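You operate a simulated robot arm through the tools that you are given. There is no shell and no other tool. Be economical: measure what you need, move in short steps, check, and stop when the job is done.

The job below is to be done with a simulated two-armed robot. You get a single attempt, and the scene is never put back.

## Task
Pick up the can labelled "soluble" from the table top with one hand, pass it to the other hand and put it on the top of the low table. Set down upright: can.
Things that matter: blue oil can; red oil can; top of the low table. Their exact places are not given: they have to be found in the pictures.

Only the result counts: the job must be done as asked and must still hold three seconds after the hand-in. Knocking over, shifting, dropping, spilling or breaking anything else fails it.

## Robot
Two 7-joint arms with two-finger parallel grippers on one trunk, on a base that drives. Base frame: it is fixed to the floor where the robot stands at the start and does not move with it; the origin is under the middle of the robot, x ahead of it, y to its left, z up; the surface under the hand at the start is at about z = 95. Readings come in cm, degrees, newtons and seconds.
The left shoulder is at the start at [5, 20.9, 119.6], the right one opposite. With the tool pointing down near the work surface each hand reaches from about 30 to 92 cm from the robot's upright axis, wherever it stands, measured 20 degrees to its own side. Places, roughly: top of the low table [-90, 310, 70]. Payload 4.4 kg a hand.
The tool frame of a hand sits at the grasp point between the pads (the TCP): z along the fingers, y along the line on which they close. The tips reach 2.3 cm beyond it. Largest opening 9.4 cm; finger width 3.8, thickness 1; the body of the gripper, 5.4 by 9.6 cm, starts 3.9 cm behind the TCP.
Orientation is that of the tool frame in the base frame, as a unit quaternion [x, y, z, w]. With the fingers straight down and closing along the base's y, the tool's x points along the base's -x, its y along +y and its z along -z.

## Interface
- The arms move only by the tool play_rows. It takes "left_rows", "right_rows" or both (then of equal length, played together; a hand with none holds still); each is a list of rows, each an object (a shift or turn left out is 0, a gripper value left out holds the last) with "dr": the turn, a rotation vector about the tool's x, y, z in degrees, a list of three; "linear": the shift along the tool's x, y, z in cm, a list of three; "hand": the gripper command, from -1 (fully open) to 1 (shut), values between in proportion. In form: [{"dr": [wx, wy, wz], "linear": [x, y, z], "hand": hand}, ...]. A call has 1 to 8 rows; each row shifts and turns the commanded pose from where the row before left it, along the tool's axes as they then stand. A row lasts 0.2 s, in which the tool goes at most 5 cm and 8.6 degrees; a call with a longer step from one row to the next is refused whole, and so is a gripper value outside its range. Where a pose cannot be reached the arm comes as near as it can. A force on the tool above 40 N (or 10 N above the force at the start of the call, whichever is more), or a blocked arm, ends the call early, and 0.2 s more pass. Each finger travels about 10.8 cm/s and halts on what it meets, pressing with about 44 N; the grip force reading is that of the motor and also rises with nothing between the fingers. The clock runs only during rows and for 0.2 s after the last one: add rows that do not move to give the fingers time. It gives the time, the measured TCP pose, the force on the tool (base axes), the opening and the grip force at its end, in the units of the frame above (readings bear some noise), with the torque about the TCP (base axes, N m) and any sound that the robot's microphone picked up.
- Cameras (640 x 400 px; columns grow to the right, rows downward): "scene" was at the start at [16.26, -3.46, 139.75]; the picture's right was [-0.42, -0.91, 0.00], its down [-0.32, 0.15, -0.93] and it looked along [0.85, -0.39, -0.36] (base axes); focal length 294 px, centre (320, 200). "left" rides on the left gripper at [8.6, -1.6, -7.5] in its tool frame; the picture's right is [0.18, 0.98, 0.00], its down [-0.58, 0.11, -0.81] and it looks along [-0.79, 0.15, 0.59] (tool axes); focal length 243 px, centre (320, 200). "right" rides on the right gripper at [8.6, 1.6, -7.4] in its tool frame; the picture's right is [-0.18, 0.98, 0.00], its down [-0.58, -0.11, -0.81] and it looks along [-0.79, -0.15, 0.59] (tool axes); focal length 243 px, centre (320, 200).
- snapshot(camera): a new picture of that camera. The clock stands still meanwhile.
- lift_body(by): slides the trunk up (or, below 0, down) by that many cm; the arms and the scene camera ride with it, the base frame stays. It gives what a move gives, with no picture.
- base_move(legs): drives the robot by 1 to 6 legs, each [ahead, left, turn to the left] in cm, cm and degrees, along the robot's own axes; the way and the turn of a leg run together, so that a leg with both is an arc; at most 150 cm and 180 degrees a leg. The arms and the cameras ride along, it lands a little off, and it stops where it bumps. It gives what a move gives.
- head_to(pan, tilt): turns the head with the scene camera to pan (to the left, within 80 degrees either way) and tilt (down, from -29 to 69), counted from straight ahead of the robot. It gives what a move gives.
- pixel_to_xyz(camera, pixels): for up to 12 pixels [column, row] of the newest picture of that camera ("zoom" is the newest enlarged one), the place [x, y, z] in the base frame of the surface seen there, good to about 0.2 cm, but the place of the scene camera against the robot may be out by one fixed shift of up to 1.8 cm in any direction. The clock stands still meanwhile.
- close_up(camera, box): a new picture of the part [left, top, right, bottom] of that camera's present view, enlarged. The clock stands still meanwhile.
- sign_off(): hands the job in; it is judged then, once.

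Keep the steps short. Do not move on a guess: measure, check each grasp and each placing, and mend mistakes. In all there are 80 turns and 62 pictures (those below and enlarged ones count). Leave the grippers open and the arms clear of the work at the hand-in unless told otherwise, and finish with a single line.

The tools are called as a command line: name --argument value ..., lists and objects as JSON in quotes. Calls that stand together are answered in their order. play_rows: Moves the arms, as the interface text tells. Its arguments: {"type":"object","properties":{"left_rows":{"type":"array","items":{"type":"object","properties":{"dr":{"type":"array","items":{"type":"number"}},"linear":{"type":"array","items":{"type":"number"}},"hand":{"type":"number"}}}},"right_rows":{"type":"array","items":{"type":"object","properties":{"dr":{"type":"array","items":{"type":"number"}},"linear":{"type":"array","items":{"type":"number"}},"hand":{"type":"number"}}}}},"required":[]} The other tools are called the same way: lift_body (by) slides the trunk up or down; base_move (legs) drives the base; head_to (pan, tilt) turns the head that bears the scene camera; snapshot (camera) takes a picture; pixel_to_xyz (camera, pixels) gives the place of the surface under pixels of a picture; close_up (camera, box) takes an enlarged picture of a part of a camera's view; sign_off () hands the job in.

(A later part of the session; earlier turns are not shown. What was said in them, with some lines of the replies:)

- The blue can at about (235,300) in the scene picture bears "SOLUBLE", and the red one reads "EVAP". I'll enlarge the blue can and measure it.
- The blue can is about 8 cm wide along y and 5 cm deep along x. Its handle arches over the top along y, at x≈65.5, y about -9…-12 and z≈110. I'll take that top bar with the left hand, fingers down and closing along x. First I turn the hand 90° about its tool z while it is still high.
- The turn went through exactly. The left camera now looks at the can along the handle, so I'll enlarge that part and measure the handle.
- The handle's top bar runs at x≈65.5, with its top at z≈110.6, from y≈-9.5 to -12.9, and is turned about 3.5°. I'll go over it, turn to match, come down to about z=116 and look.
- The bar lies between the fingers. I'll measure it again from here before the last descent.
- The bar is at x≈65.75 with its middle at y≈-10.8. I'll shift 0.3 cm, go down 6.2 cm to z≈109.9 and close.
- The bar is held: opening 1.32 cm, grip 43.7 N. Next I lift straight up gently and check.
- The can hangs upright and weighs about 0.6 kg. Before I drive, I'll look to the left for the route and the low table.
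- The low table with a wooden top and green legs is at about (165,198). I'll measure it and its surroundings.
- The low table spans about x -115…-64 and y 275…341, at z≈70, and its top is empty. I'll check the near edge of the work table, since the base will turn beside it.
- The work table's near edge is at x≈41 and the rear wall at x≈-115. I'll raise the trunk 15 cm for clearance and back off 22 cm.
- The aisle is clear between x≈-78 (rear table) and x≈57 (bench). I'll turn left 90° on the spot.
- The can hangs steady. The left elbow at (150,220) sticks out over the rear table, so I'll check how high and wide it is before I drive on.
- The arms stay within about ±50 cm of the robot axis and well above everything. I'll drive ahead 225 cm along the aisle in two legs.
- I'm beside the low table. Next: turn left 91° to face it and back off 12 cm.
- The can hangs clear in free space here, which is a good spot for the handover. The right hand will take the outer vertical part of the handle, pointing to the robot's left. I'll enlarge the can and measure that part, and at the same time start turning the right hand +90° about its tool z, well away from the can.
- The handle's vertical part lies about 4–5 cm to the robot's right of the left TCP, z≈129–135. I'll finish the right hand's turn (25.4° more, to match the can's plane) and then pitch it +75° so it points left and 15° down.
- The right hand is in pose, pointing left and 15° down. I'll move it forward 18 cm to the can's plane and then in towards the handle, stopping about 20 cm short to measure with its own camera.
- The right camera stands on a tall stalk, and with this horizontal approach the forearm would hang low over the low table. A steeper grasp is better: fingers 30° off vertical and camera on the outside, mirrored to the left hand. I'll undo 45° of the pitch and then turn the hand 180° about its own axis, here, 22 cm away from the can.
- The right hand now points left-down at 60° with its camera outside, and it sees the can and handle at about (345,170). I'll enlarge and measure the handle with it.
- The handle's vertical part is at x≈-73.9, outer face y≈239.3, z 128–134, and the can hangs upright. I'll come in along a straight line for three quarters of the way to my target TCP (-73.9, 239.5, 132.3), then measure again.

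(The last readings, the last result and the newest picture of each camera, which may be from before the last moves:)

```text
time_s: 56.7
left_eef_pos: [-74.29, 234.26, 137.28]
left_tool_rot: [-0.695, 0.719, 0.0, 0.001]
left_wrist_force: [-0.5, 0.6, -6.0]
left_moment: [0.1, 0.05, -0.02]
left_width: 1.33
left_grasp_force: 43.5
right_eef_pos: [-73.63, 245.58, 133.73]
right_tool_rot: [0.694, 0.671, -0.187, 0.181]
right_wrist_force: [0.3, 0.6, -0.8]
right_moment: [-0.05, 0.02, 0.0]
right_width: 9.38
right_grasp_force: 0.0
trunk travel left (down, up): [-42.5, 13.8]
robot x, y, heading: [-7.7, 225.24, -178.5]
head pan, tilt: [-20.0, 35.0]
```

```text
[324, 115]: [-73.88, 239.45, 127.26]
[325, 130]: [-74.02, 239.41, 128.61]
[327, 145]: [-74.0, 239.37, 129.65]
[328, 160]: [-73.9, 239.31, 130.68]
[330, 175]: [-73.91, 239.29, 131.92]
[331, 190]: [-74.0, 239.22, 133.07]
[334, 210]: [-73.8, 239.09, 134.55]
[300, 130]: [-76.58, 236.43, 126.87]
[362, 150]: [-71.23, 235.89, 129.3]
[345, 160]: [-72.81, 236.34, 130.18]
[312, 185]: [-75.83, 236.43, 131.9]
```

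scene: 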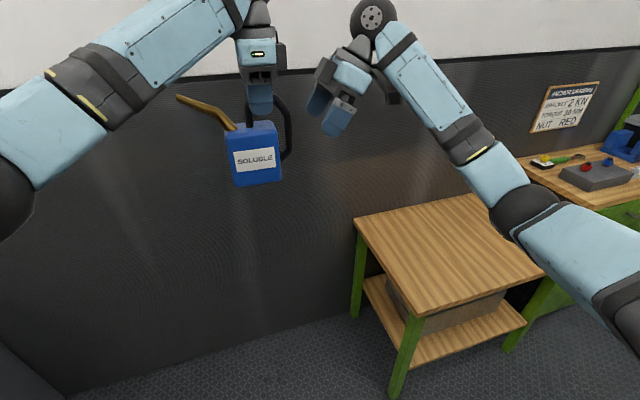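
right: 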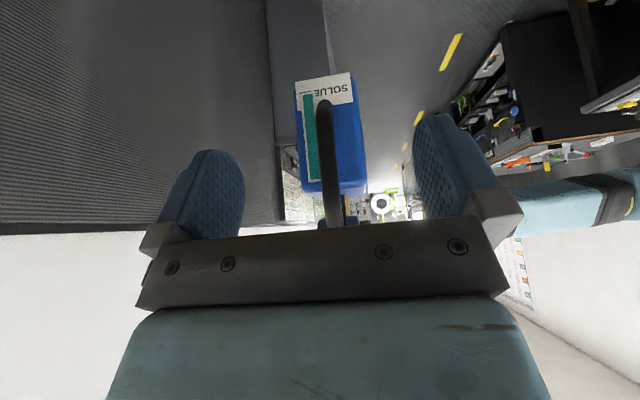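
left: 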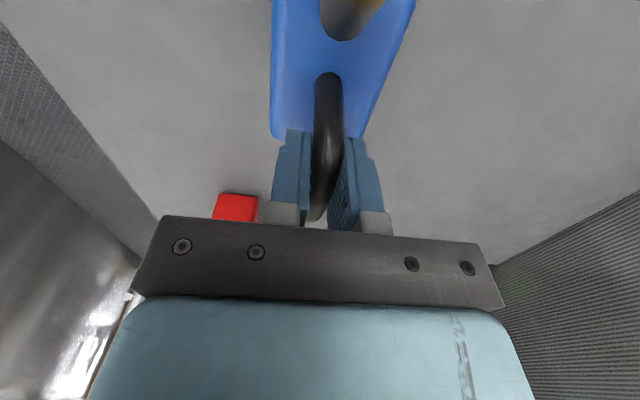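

The measurement agrees: bar at x≈-73.95, body side at y≈236.4. I'll make the last 6 cm in three short steps and check before closing.

play_rows --right_rows '[{"linear": [-1.5, -0.05, 1.44]}, {"linear": [-1.5, -0.04, 1.44]}, {"linear": [-1.42, -0.04, 1.44]}, {}]'

snapshot --camera "right"

close_up --camera "scene" --box '[170, 50, 350, 200]'

```text
time_s: 57.7
left_eef_pos: [-74.22, 234.14, 137.24]
left_tool_rot: [-0.695, 0.719, -0.001, 0.0]
left_wrist_force: [0.0, 0.8, -4.8]
left_moment: [0.12, -0.01, 0.01]
left_width: 1.32
left_grasp_force: 43.7
right_eef_pos: [-74.11, 239.49, 132.24]
right_tool_rot: [0.694, 0.672, -0.185, 0.181]
right_wrist_force: [0.4, 0.6, -0.2]
right_moment: [0.0, 0.02, 0.0]
right_width: 9.41
right_grasp_force: 0.2
trunk travel left (down, up): [-42.5, 13.8]
robot x, y, heading: [-8.09, 225.1, -178.6]
head pan, tilt: [-20.0, 35.0]
```

```text
31 pictures are left
```

right: 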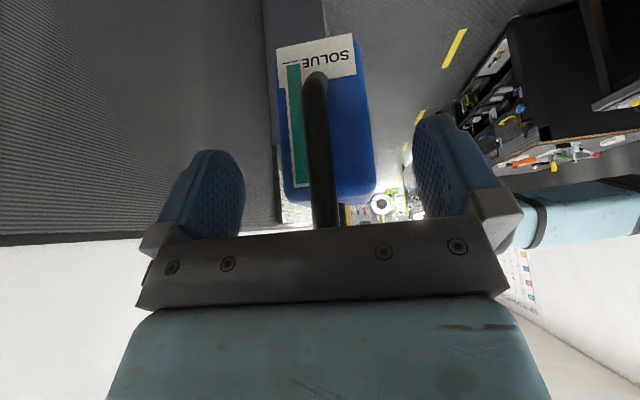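

```text
2.67 times, centred on (260, 125) of scene
```

zoom: 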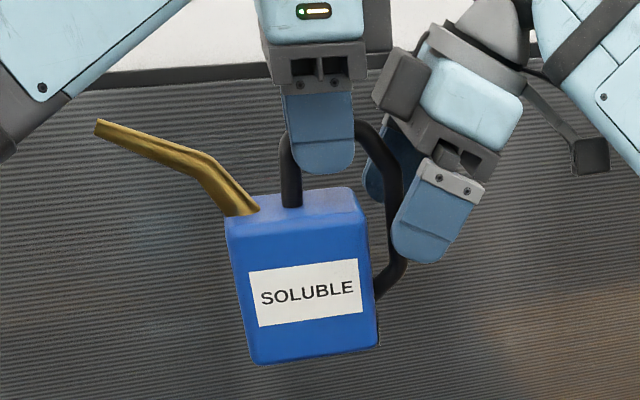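

Both fingers straddle the vertical bar and are clear of the can body and the left hand. I'll close the right hand.

play_rows --right_rows '[{"hand": 0.3}, {"hand": 0.6}, {"hand": 1}, {"hand": 1}, {"hand": 1}, {"hand": 1}]'

snapshot --camera "right"

close_up --camera "scene" --box '[170, 50, 350, 200]'

```text
time_s: 59.1
left_eef_pos: [-74.18, 234.15, 137.1]
left_tool_rot: [-0.696, 0.718, 0.0, 0.0]
left_wrist_force: [-0.5, 1.5, -5.4]
left_moment: [0.05, -0.03, 0.02]
left_width: 1.35
left_grasp_force: 44.2
right_eef_pos: [-73.98, 239.6, 132.37]
right_tool_rot: [0.694, 0.672, -0.185, 0.18]
right_wrist_force: [1.1, -1.2, 0.1]
right_moment: [0.12, 0.03, 0.02]
right_width: 1.37
right_grasp_force: 43.9
trunk travel left (down, up): [-42.5, 13.8]
robot x, y, heading: [-8.19, 225.1, -178.3]
head pan, tilt: [-20.0, 35.0]
```

```text
29 pictures are left
```

right: 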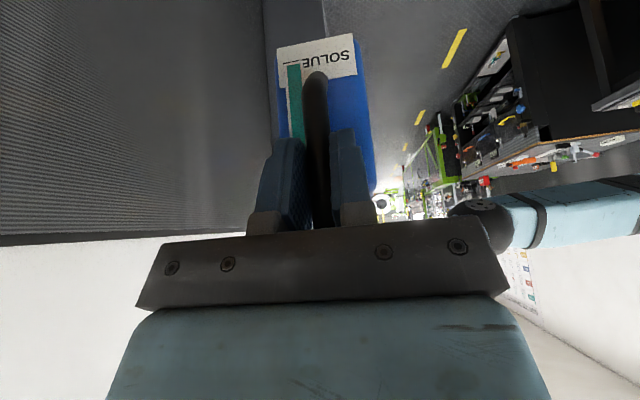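

```text
2.67 times, centred on (260, 125) of scene
```

zoom: 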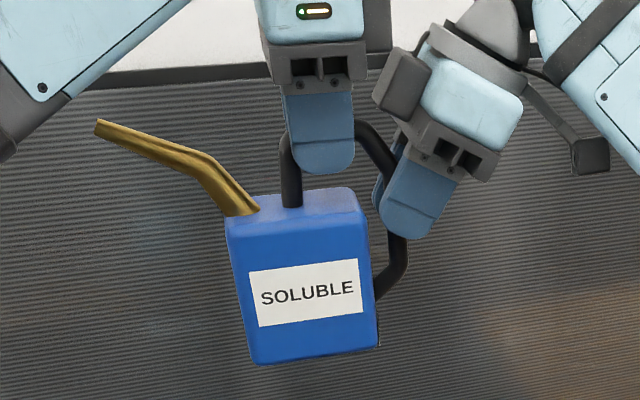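

The right hand holds the bar: 1.37 cm opening, 43.9 N, no strain on either wrist. I'll open the left hand and raise it straight off, then check.

play_rows --left_rows '[{"hand": 0.5}, {"hand": 0}, {"hand": -1}, {"hand": -1}, {"hand": -1}, {"linear": [0, 0, -1]}, {"linear": [0, 0, -2]}, {"linear": [0, 0, -2]}]'

close_up --camera "scene" --box '[170, 50, 350, 200]'

```text
time_s: 60.9
left_eef_pos: [-74.19, 234.17, 142.37]
left_tool_rot: [-0.695, 0.719, 0.0, 0.001]
left_wrist_force: [-0.4, 0.0, 0.1]
left_moment: [-0.02, 0.02, -0.01]
left_width: 9.4
left_grasp_force: 0.1
right_eef_pos: [-73.92, 239.6, 132.36]
right_tool_rot: [0.694, 0.672, -0.186, 0.18]
right_wrist_force: [0.9, -0.2, 0.2]
right_moment: [0.41, 0.0, 0.0]
right_width: 1.38
right_grasp_force: 43.6
trunk travel left (down, up): [-42.5, 13.8]
robot x, y, heading: [-8.07, 225.12, -178.6]
head pan, tilt: [-20.0, 35.0]
```

```text
2.67 times, centred on (260, 125) of scene
```

zoom: 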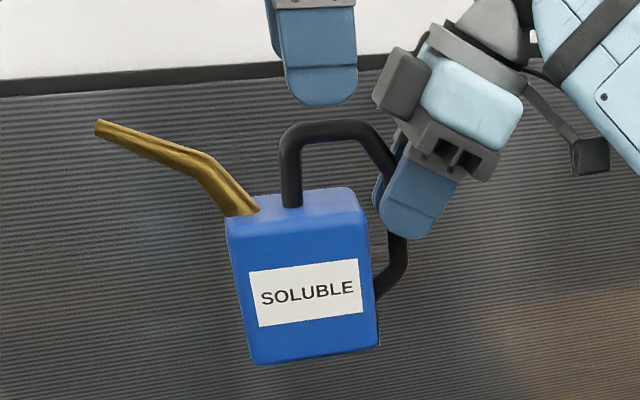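

The can stayed put in the right hand, upright. Now I'll retract the left hand up, to the left and back, and measure the right elbow at (520,205) ahead of the sideways drive.

play_rows --left_rows '[{"linear": [0, 0, -3]}, {"linear": [0, 0, -3]}, {"linear": [0, 0, -3]}, {"linear": [4, 0, 0]}, {"linear": [4, -1, 0]}, {"linear": [4, -2.5, 0]}, {"linear": [4, -2.5, 0]}, {"linear": [3, -3, 0]}]'

snapshot --camera "scene"

pixel_to_xyz --camera "scene" --pixels '[[525, 210], [525, 235], [560, 225], [620, 260], [425, 318], [357, 222], [488, 193], [584, 258], [512, 160], [545, 158], [590, 165], [455, 250]]'

```text
time_s: 62.7
left_eef_pos: [-65.53, 214.68, 151.35]
left_tool_rot: [-0.696, 0.718, -0.001, 0.0]
left_wrist_force: [0.1, -0.5, 0.8]
left_moment: [0.02, 0.01, 0.01]
left_width: 9.38
left_grasp_force: 0.2
right_eef_pos: [-73.88, 239.48, 132.35]
right_tool_rot: [0.695, 0.672, -0.185, 0.18]
right_wrist_force: [0.6, -0.8, -0.9]
right_moment: [0.35, -0.04, 0.01]
right_width: 1.36
right_grasp_force: 43.9
trunk travel left (down, up): [-42.5, 13.8]
robot x, y, heading: [-8.29, 224.86, -178.4]
head pan, tilt: [-20.0, 35.0]
```

```text
26 pictures are left
```

scene: 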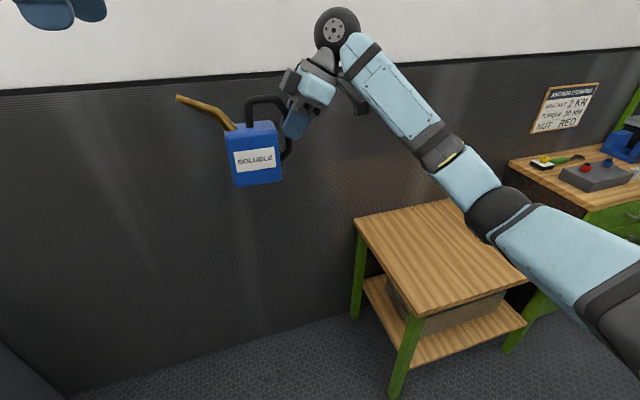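

```text
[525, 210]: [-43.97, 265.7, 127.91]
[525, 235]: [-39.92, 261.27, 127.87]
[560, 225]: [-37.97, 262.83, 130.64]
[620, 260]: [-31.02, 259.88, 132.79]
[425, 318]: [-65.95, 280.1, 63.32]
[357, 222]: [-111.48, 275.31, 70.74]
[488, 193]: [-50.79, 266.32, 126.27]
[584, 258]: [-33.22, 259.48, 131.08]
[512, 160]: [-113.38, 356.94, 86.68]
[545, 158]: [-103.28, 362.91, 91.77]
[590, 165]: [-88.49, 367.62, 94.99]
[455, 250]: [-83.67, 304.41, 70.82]
```

The elbow is at y≈266, z≈128, so a sideways drive to the right stays clear. I'll drive 66 cm right and 6 cm ahead so the can is above the low table.

base_move --legs '[[0, -66, 0], [6, 0, 0]]'

head_to --pan -10 --tilt 42

snapshot --camera "scene"

snapshot --camera "right"

```text
time_s: 69.5
left_eef_pos: [-72.86, 280.61, 151.44]
left_tool_rot: [-0.692, 0.722, 0.001, 0.0]
left_wrist_force: [1.0, 0.8, 0.1]
left_moment: [0.01, 0.03, 0.01]
left_width: 9.39
left_grasp_force: 0.1
right_eef_pos: [-80.95, 305.41, 132.36]
right_tool_rot: [0.697, 0.669, -0.187, 0.178]
right_wrist_force: [-0.4, 0.4, -6.0]
right_moment: [0.43, 0.02, 0.02]
right_width: 1.41
right_grasp_force: 44.0
trunk travel left (down, up): [-42.5, 13.8]
robot x, y, heading: [-15.2, 290.7, -178.7]
head pan, tilt: [-20.0, 35.0]
```

```text
time_s: 70.2
left_eef_pos: [-73.35, 280.71, 151.08]
left_tool_rot: [-0.692, 0.721, -0.001, 0.002]
left_wrist_force: [0.6, -0.3, 1.1]
left_moment: [-0.01, -0.03, 0.03]
left_width: 9.41
left_grasp_force: 0.0
right_eef_pos: [-81.42, 305.43, 132.08]
right_tool_rot: [0.697, 0.669, -0.186, 0.179]
right_wrist_force: [-0.8, 0.2, -5.2]
right_moment: [0.41, -0.08, -0.01]
right_width: 1.36
right_grasp_force: 43.5
trunk travel left (down, up): [-42.5, 13.8]
robot x, y, heading: [-15.44, 290.83, -178.9]
head pan, tilt: [-10.0, 42.0]
```

```text
25 pictures are left
```

scene: 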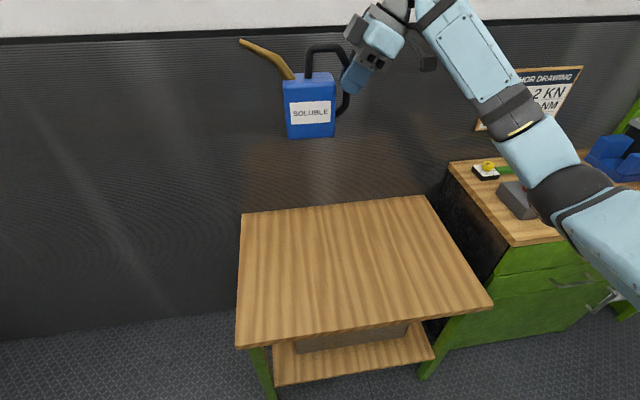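

```text
24 pictures are left
```

right: 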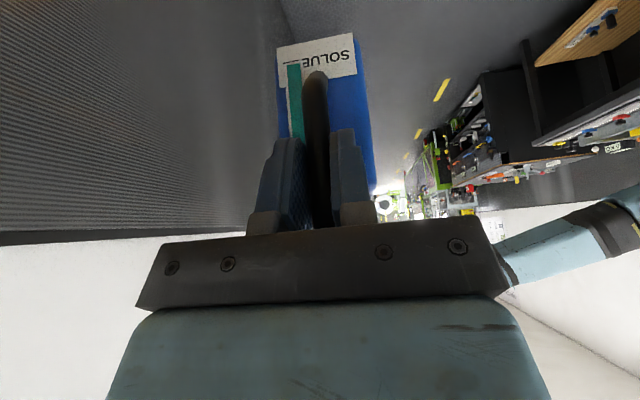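

The can is above the empty low table. I'll measure the table corners and the can's lower edge in the same picture, so the scene camera's shift cancels out.

pixel_to_xyz --camera "scene" --pixels '[[291, 135], [312, 135], [332, 133], [242, 215], [422, 198], [238, 342], [488, 302], [340, 250], [310, 220], [310, 112], [243, 42], [345, 80]]'

close_up --camera "scene" --box '[230, 20, 390, 150]'

```text
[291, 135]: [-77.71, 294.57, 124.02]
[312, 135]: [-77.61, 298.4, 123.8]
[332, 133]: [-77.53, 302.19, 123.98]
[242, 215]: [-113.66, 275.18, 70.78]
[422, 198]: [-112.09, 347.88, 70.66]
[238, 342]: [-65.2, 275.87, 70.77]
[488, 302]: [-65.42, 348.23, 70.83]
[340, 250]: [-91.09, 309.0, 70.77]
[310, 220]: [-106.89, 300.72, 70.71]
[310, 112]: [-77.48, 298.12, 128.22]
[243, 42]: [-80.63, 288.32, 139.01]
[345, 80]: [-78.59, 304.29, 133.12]
```

```text
3.08 times, centred on (310, 85) of scene
```

zoom: 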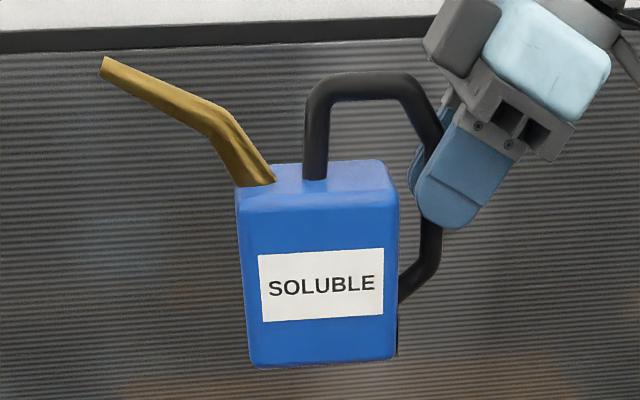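

The can's lower edge sits about 52 cm above the table top (right TCP 132.2, about 80.2 expected at contact). I'll lower by arm 24 cm straight down first and look at the arm's clearance.

play_rows --right_rows '[{"linear": [1, 0, 1.73]}, {"linear": [1.5, 0, 2.6]}, {"linear": [1.75, 0, 3.03]}, {"linear": [1.75, 0, 3.03]}, {"linear": [1.75, 0, 3.03]}, {"linear": [1.75, 0, 3.03]}, {"linear": [1.5, 0, 2.6]}, {"linear": [1, 0, 1.73]}]'

snapshot --camera "scene"

```text
time_s: 72.0
left_eef_pos: [-73.24, 280.89, 151.19]
left_tool_rot: [-0.692, 0.722, -0.001, 0.001]
left_wrist_force: [-0.6, -0.4, 0.3]
left_moment: [0.0, -0.05, -0.01]
left_width: 9.43
left_grasp_force: 0.1
right_eef_pos: [-81.11, 305.52, 108.01]
right_tool_rot: [0.697, 0.669, -0.186, 0.179]
right_wrist_force: [0.8, 0.0, -4.9]
right_moment: [0.41, 0.01, 0.05]
right_width: 1.38
right_grasp_force: 43.7
trunk travel left (down, up): [-42.5, 13.8]
robot x, y, heading: [-15.81, 290.29, -178.8]
head pan, tilt: [-10.0, 42.0]
```

```text
22 pictures are left
```

scene: 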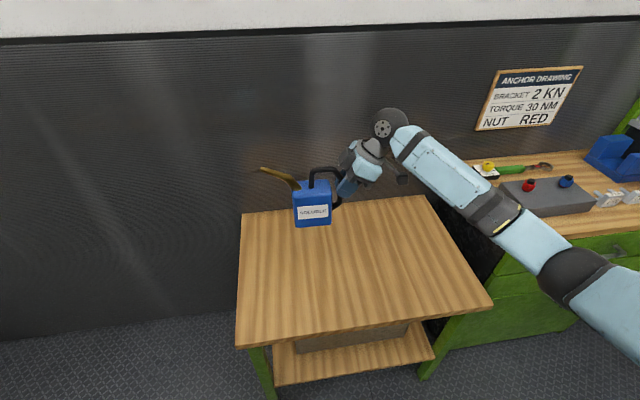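

It moved straight down. I'll check where the elbow is against the cabinet and the table edge.

pixel_to_xyz --camera "scene" --pixels '[[575, 265], [565, 300], [540, 270], [490, 215], [520, 240], [495, 265], [630, 250], [630, 310], [400, 178], [313, 222], [440, 180]]'

```text
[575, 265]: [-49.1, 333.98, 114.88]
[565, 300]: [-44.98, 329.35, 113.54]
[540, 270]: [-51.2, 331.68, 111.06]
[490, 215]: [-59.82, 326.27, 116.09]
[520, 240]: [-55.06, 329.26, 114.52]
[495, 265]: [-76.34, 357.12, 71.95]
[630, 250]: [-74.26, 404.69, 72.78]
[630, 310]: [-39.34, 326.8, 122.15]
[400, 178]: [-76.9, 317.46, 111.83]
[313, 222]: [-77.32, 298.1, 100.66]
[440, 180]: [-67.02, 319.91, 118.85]
```

The elbow is clear of the cabinet (front face at x≈-75, y>357) and stays above the table. I'll lower the trunk 23 cm, leaving about 4.8 cm to go, then look.

lift_body --by -23

snapshot --camera "scene"

snapshot --camera "right"

```text
time_s: 74.4
left_eef_pos: [-73.15, 280.75, 128.22]
left_tool_rot: [-0.692, 0.722, 0.0, -0.001]
left_wrist_force: [0.4, -0.3, 0.1]
left_moment: [0.01, 0.04, 0.01]
left_width: 9.39
left_grasp_force: 0.1
right_eef_pos: [-81.26, 305.49, 85.21]
right_tool_rot: [0.697, 0.669, -0.187, 0.18]
right_wrist_force: [-0.2, 0.0, -5.4]
right_moment: [0.4, 0.0, -0.02]
right_width: 1.38
right_grasp_force: 44.0
trunk travel left (down, up): [-19.5, 36.8]
robot x, y, heading: [-15.56, 290.11, -179.1]
head pan, tilt: [-10.0, 42.0]
```

```text
21 pictures are left
```

scene: 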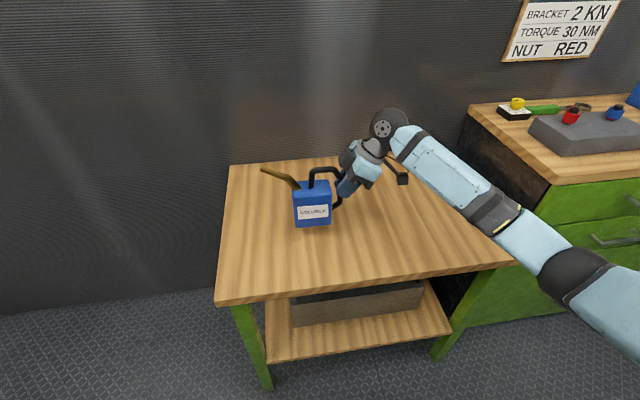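

```text
20 pictures are left
```

right: 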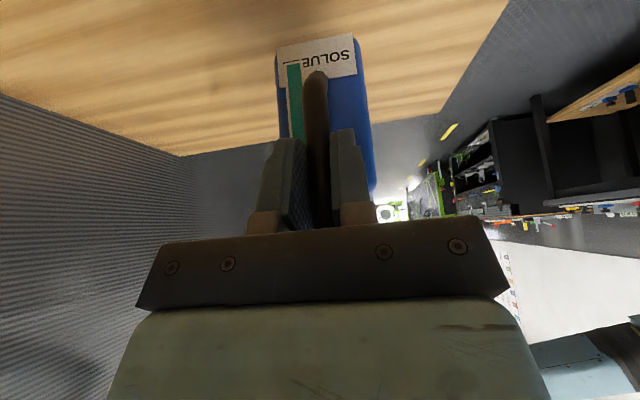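

The can is a few cm above the table. I'll measure the table height and the can's uprightness with the accurate right camera.

pixel_to_xyz --camera "right" --pixels '[[220, 50], [420, 60], [250, 100], [150, 80], [280, 42], [350, 36], [310, 45], [368, 70], [372, 150], [318, 78], [318, 100], [318, 130]]'

close_up --camera "scene" --box '[250, 150, 380, 240]'

pixel_to_xyz --camera "scene" --pixels '[[297, 222], [297, 205], [313, 215], [328, 221], [331, 200], [340, 235], [270, 230], [312, 190]]'

```text
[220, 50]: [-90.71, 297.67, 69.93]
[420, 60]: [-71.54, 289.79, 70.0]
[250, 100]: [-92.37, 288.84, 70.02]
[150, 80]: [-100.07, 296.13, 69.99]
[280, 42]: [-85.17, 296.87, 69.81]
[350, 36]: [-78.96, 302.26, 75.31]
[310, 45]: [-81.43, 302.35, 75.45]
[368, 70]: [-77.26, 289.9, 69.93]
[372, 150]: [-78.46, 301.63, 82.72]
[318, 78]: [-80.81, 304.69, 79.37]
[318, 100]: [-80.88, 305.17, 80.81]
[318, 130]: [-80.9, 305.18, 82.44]
```

```text
4.44 times, centred on (315, 195) of scene
```

zoom: 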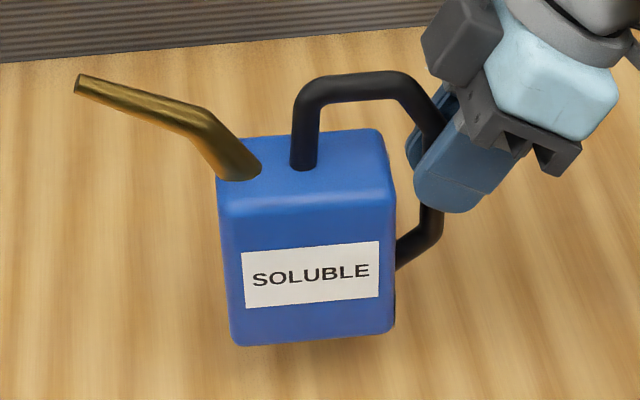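

```text
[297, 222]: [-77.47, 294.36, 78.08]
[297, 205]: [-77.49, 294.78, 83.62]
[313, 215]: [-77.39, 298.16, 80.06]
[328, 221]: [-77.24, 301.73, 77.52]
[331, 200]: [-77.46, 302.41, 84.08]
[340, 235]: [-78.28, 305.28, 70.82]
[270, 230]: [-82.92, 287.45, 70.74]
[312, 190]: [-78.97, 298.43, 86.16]
```

The table top is at z=70.0. The can is upright with its bottom at about 75.1. I'll lower 4.7 cm and read the force.

play_rows --right_rows '[{"linear": [0.75, 0, 1.3]}, {"linear": [0.75, 0, 1.3]}, {"linear": [0.5, 0, 0.87]}, {"linear": [0.35, 0, 0.6]}, {}]'

close_up --camera "scene" --box '[250, 150, 380, 240]'

```text
time_s: 75.6
left_eef_pos: [-73.19, 280.61, 128.34]
left_tool_rot: [-0.692, 0.722, -0.001, 0.001]
left_wrist_force: [0.1, -0.4, -1.2]
left_moment: [-0.02, 0.0, 0.0]
left_width: 9.39
left_grasp_force: 0.0
right_eef_pos: [-80.98, 305.32, 80.53]
right_tool_rot: [0.697, 0.668, -0.186, 0.18]
right_wrist_force: [0.3, 0.6, -5.8]
right_moment: [0.41, -0.02, 0.01]
right_width: 1.41
right_grasp_force: 43.7
trunk travel left (down, up): [-19.5, 36.8]
robot x, y, heading: [-15.48, 290.07, -179.0]
head pan, tilt: [-10.0, 42.0]
```

```text
4.44 times, centred on (315, 195) of scene
```

zoom: 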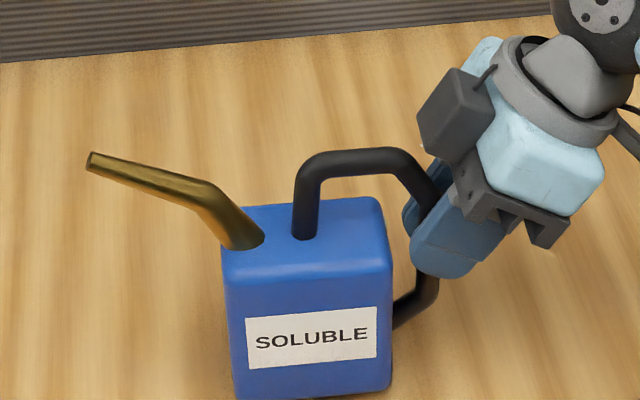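

No contact yet: the force is still -5.8 N, the can's weight. I'll go down in 0.25 cm steps.

play_rows --right_rows '[{"linear": [0.12, 0, 0.22]}, {"linear": [0.08, 0, 0.13]}, {}]'

```text
time_s: 76.4
left_eef_pos: [-73.2, 280.64, 128.24]
left_tool_rot: [-0.692, 0.722, 0.0, 0.0]
left_wrist_force: [-0.2, 0.6, 0.5]
left_moment: [-0.01, 0.03, -0.01]
left_width: 9.4
left_grasp_force: 0.0
right_eef_pos: [-81.05, 305.46, 80.29]
right_tool_rot: [0.697, 0.669, -0.187, 0.179]
right_wrist_force: [-0.8, -2.9, 2.1]
right_moment: [-0.71, -0.08, -0.17]
right_width: 1.38
right_grasp_force: 43.9
trunk travel left (down, up): [-19.5, 36.8]
robot x, y, heading: [-15.41, 290.12, -179.1]
head pan, tilt: [-10.0, 42.0]
```

Contact: the weight is gone (+2.1 N). I'll look at the bottom edge before releasing.

close_up --camera "scene" --box '[250, 170, 380, 270]'

pixel_to_xyz --camera "scene" --pixels '[[298, 230], [298, 215], [327, 230], [330, 212], [313, 225], [297, 240], [335, 240]]'

```text
4.00 times, centred on (315, 220) of scene
```

zoom: 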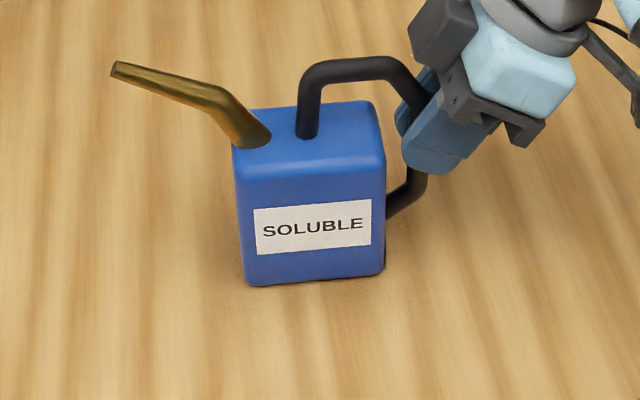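

```text
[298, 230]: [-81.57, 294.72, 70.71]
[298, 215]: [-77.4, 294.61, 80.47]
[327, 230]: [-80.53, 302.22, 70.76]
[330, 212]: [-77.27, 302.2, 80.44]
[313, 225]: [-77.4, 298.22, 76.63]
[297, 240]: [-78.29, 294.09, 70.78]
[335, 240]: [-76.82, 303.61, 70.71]
```

The can stands flat on the table, upright. I'll open the right hand in small steps and look before backing off.

play_rows --right_rows '[{"hand": 0.6}, {"hand": 0.3}, {"hand": 0}, {"hand": -0.5}, {"hand": -1}, {"hand": -1}, {"hand": -1}]'

snapshot --camera "right"

close_up --camera "scene" --box '[250, 170, 380, 270]'

```text
time_s: 78.0
left_eef_pos: [-73.17, 280.57, 128.29]
left_tool_rot: [-0.692, 0.722, 0.0, 0.0]
left_wrist_force: [0.2, -0.1, 0.3]
left_moment: [0.0, -0.01, 0.01]
left_width: 9.42
left_grasp_force: 0.1
right_eef_pos: [-81.1, 305.6, 80.05]
right_tool_rot: [0.697, 0.668, -0.187, 0.179]
right_wrist_force: [-0.2, -1.0, 0.2]
right_moment: [-0.02, 0.0, -0.03]
right_width: 9.38
right_grasp_force: 0.0
trunk travel left (down, up): [-19.5, 36.8]
robot x, y, heading: [-15.23, 290.67, -178.9]
head pan, tilt: [-10.0, 42.0]
```

```text
16 pictures are left
```

right: 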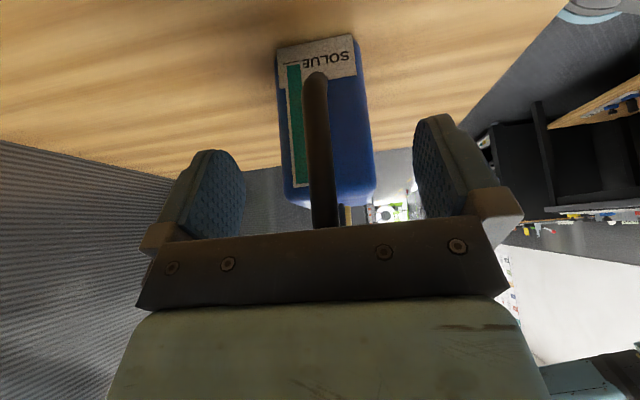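

```text
4.00 times, centred on (315, 220) of scene
```

zoom: 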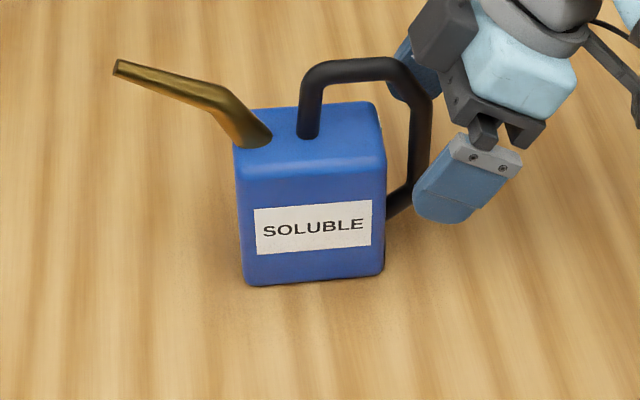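

The can stands freely and the fingers are clear. I'll back the right hand off along its own axis, up and to the right.

play_rows --right_rows '[{"linear": [0, 0, -1.5]}, {"linear": [0, 0, -3]}, {"linear": [0, 0, -4]}, {"linear": [0, 0, -4]}, {"linear": [0, 0, -4]}, {"linear": [0, 0, -4]}, {}, {}]'

snapshot --camera "scene"

close_up --camera "scene" --box '[230, 150, 390, 270]'

```text
time_s: 79.8
left_eef_pos: [-73.28, 280.69, 128.38]
left_tool_rot: [-0.692, 0.722, 0.0, 0.0]
left_wrist_force: [-0.1, 0.3, -0.1]
left_moment: [-0.02, -0.01, -0.02]
left_width: 9.41
left_grasp_force: 0.1
right_eef_pos: [-80.63, 315.8, 97.76]
right_tool_rot: [0.697, 0.669, -0.187, 0.178]
right_wrist_force: [-0.7, 0.1, 0.2]
right_moment: [0.0, 0.01, 0.03]
right_width: 9.41
right_grasp_force: 0.0
trunk travel left (down, up): [-19.5, 36.8]
robot x, y, heading: [-15.32, 290.39, -179.0]
head pan, tilt: [-10.0, 42.0]
```

```text
14 pictures are left
```

scene: 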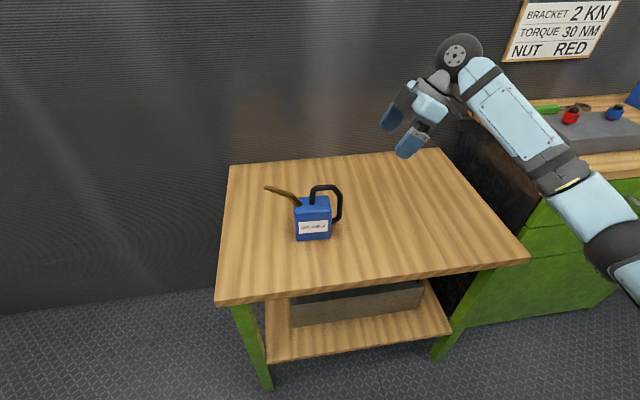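

```text
3.33 times, centred on (310, 210) of scene
```

zoom: 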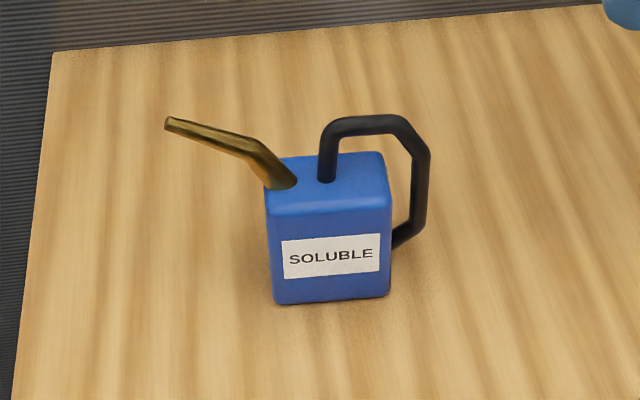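

The can stands upright and alone on the low table. Both grippers are open and clear, so I'll hand the job in.

sign_off

```text
The job is handed in.
```

The blue "soluble" can was picked up with the left hand, passed to the right hand, and set upright on top of the low table.
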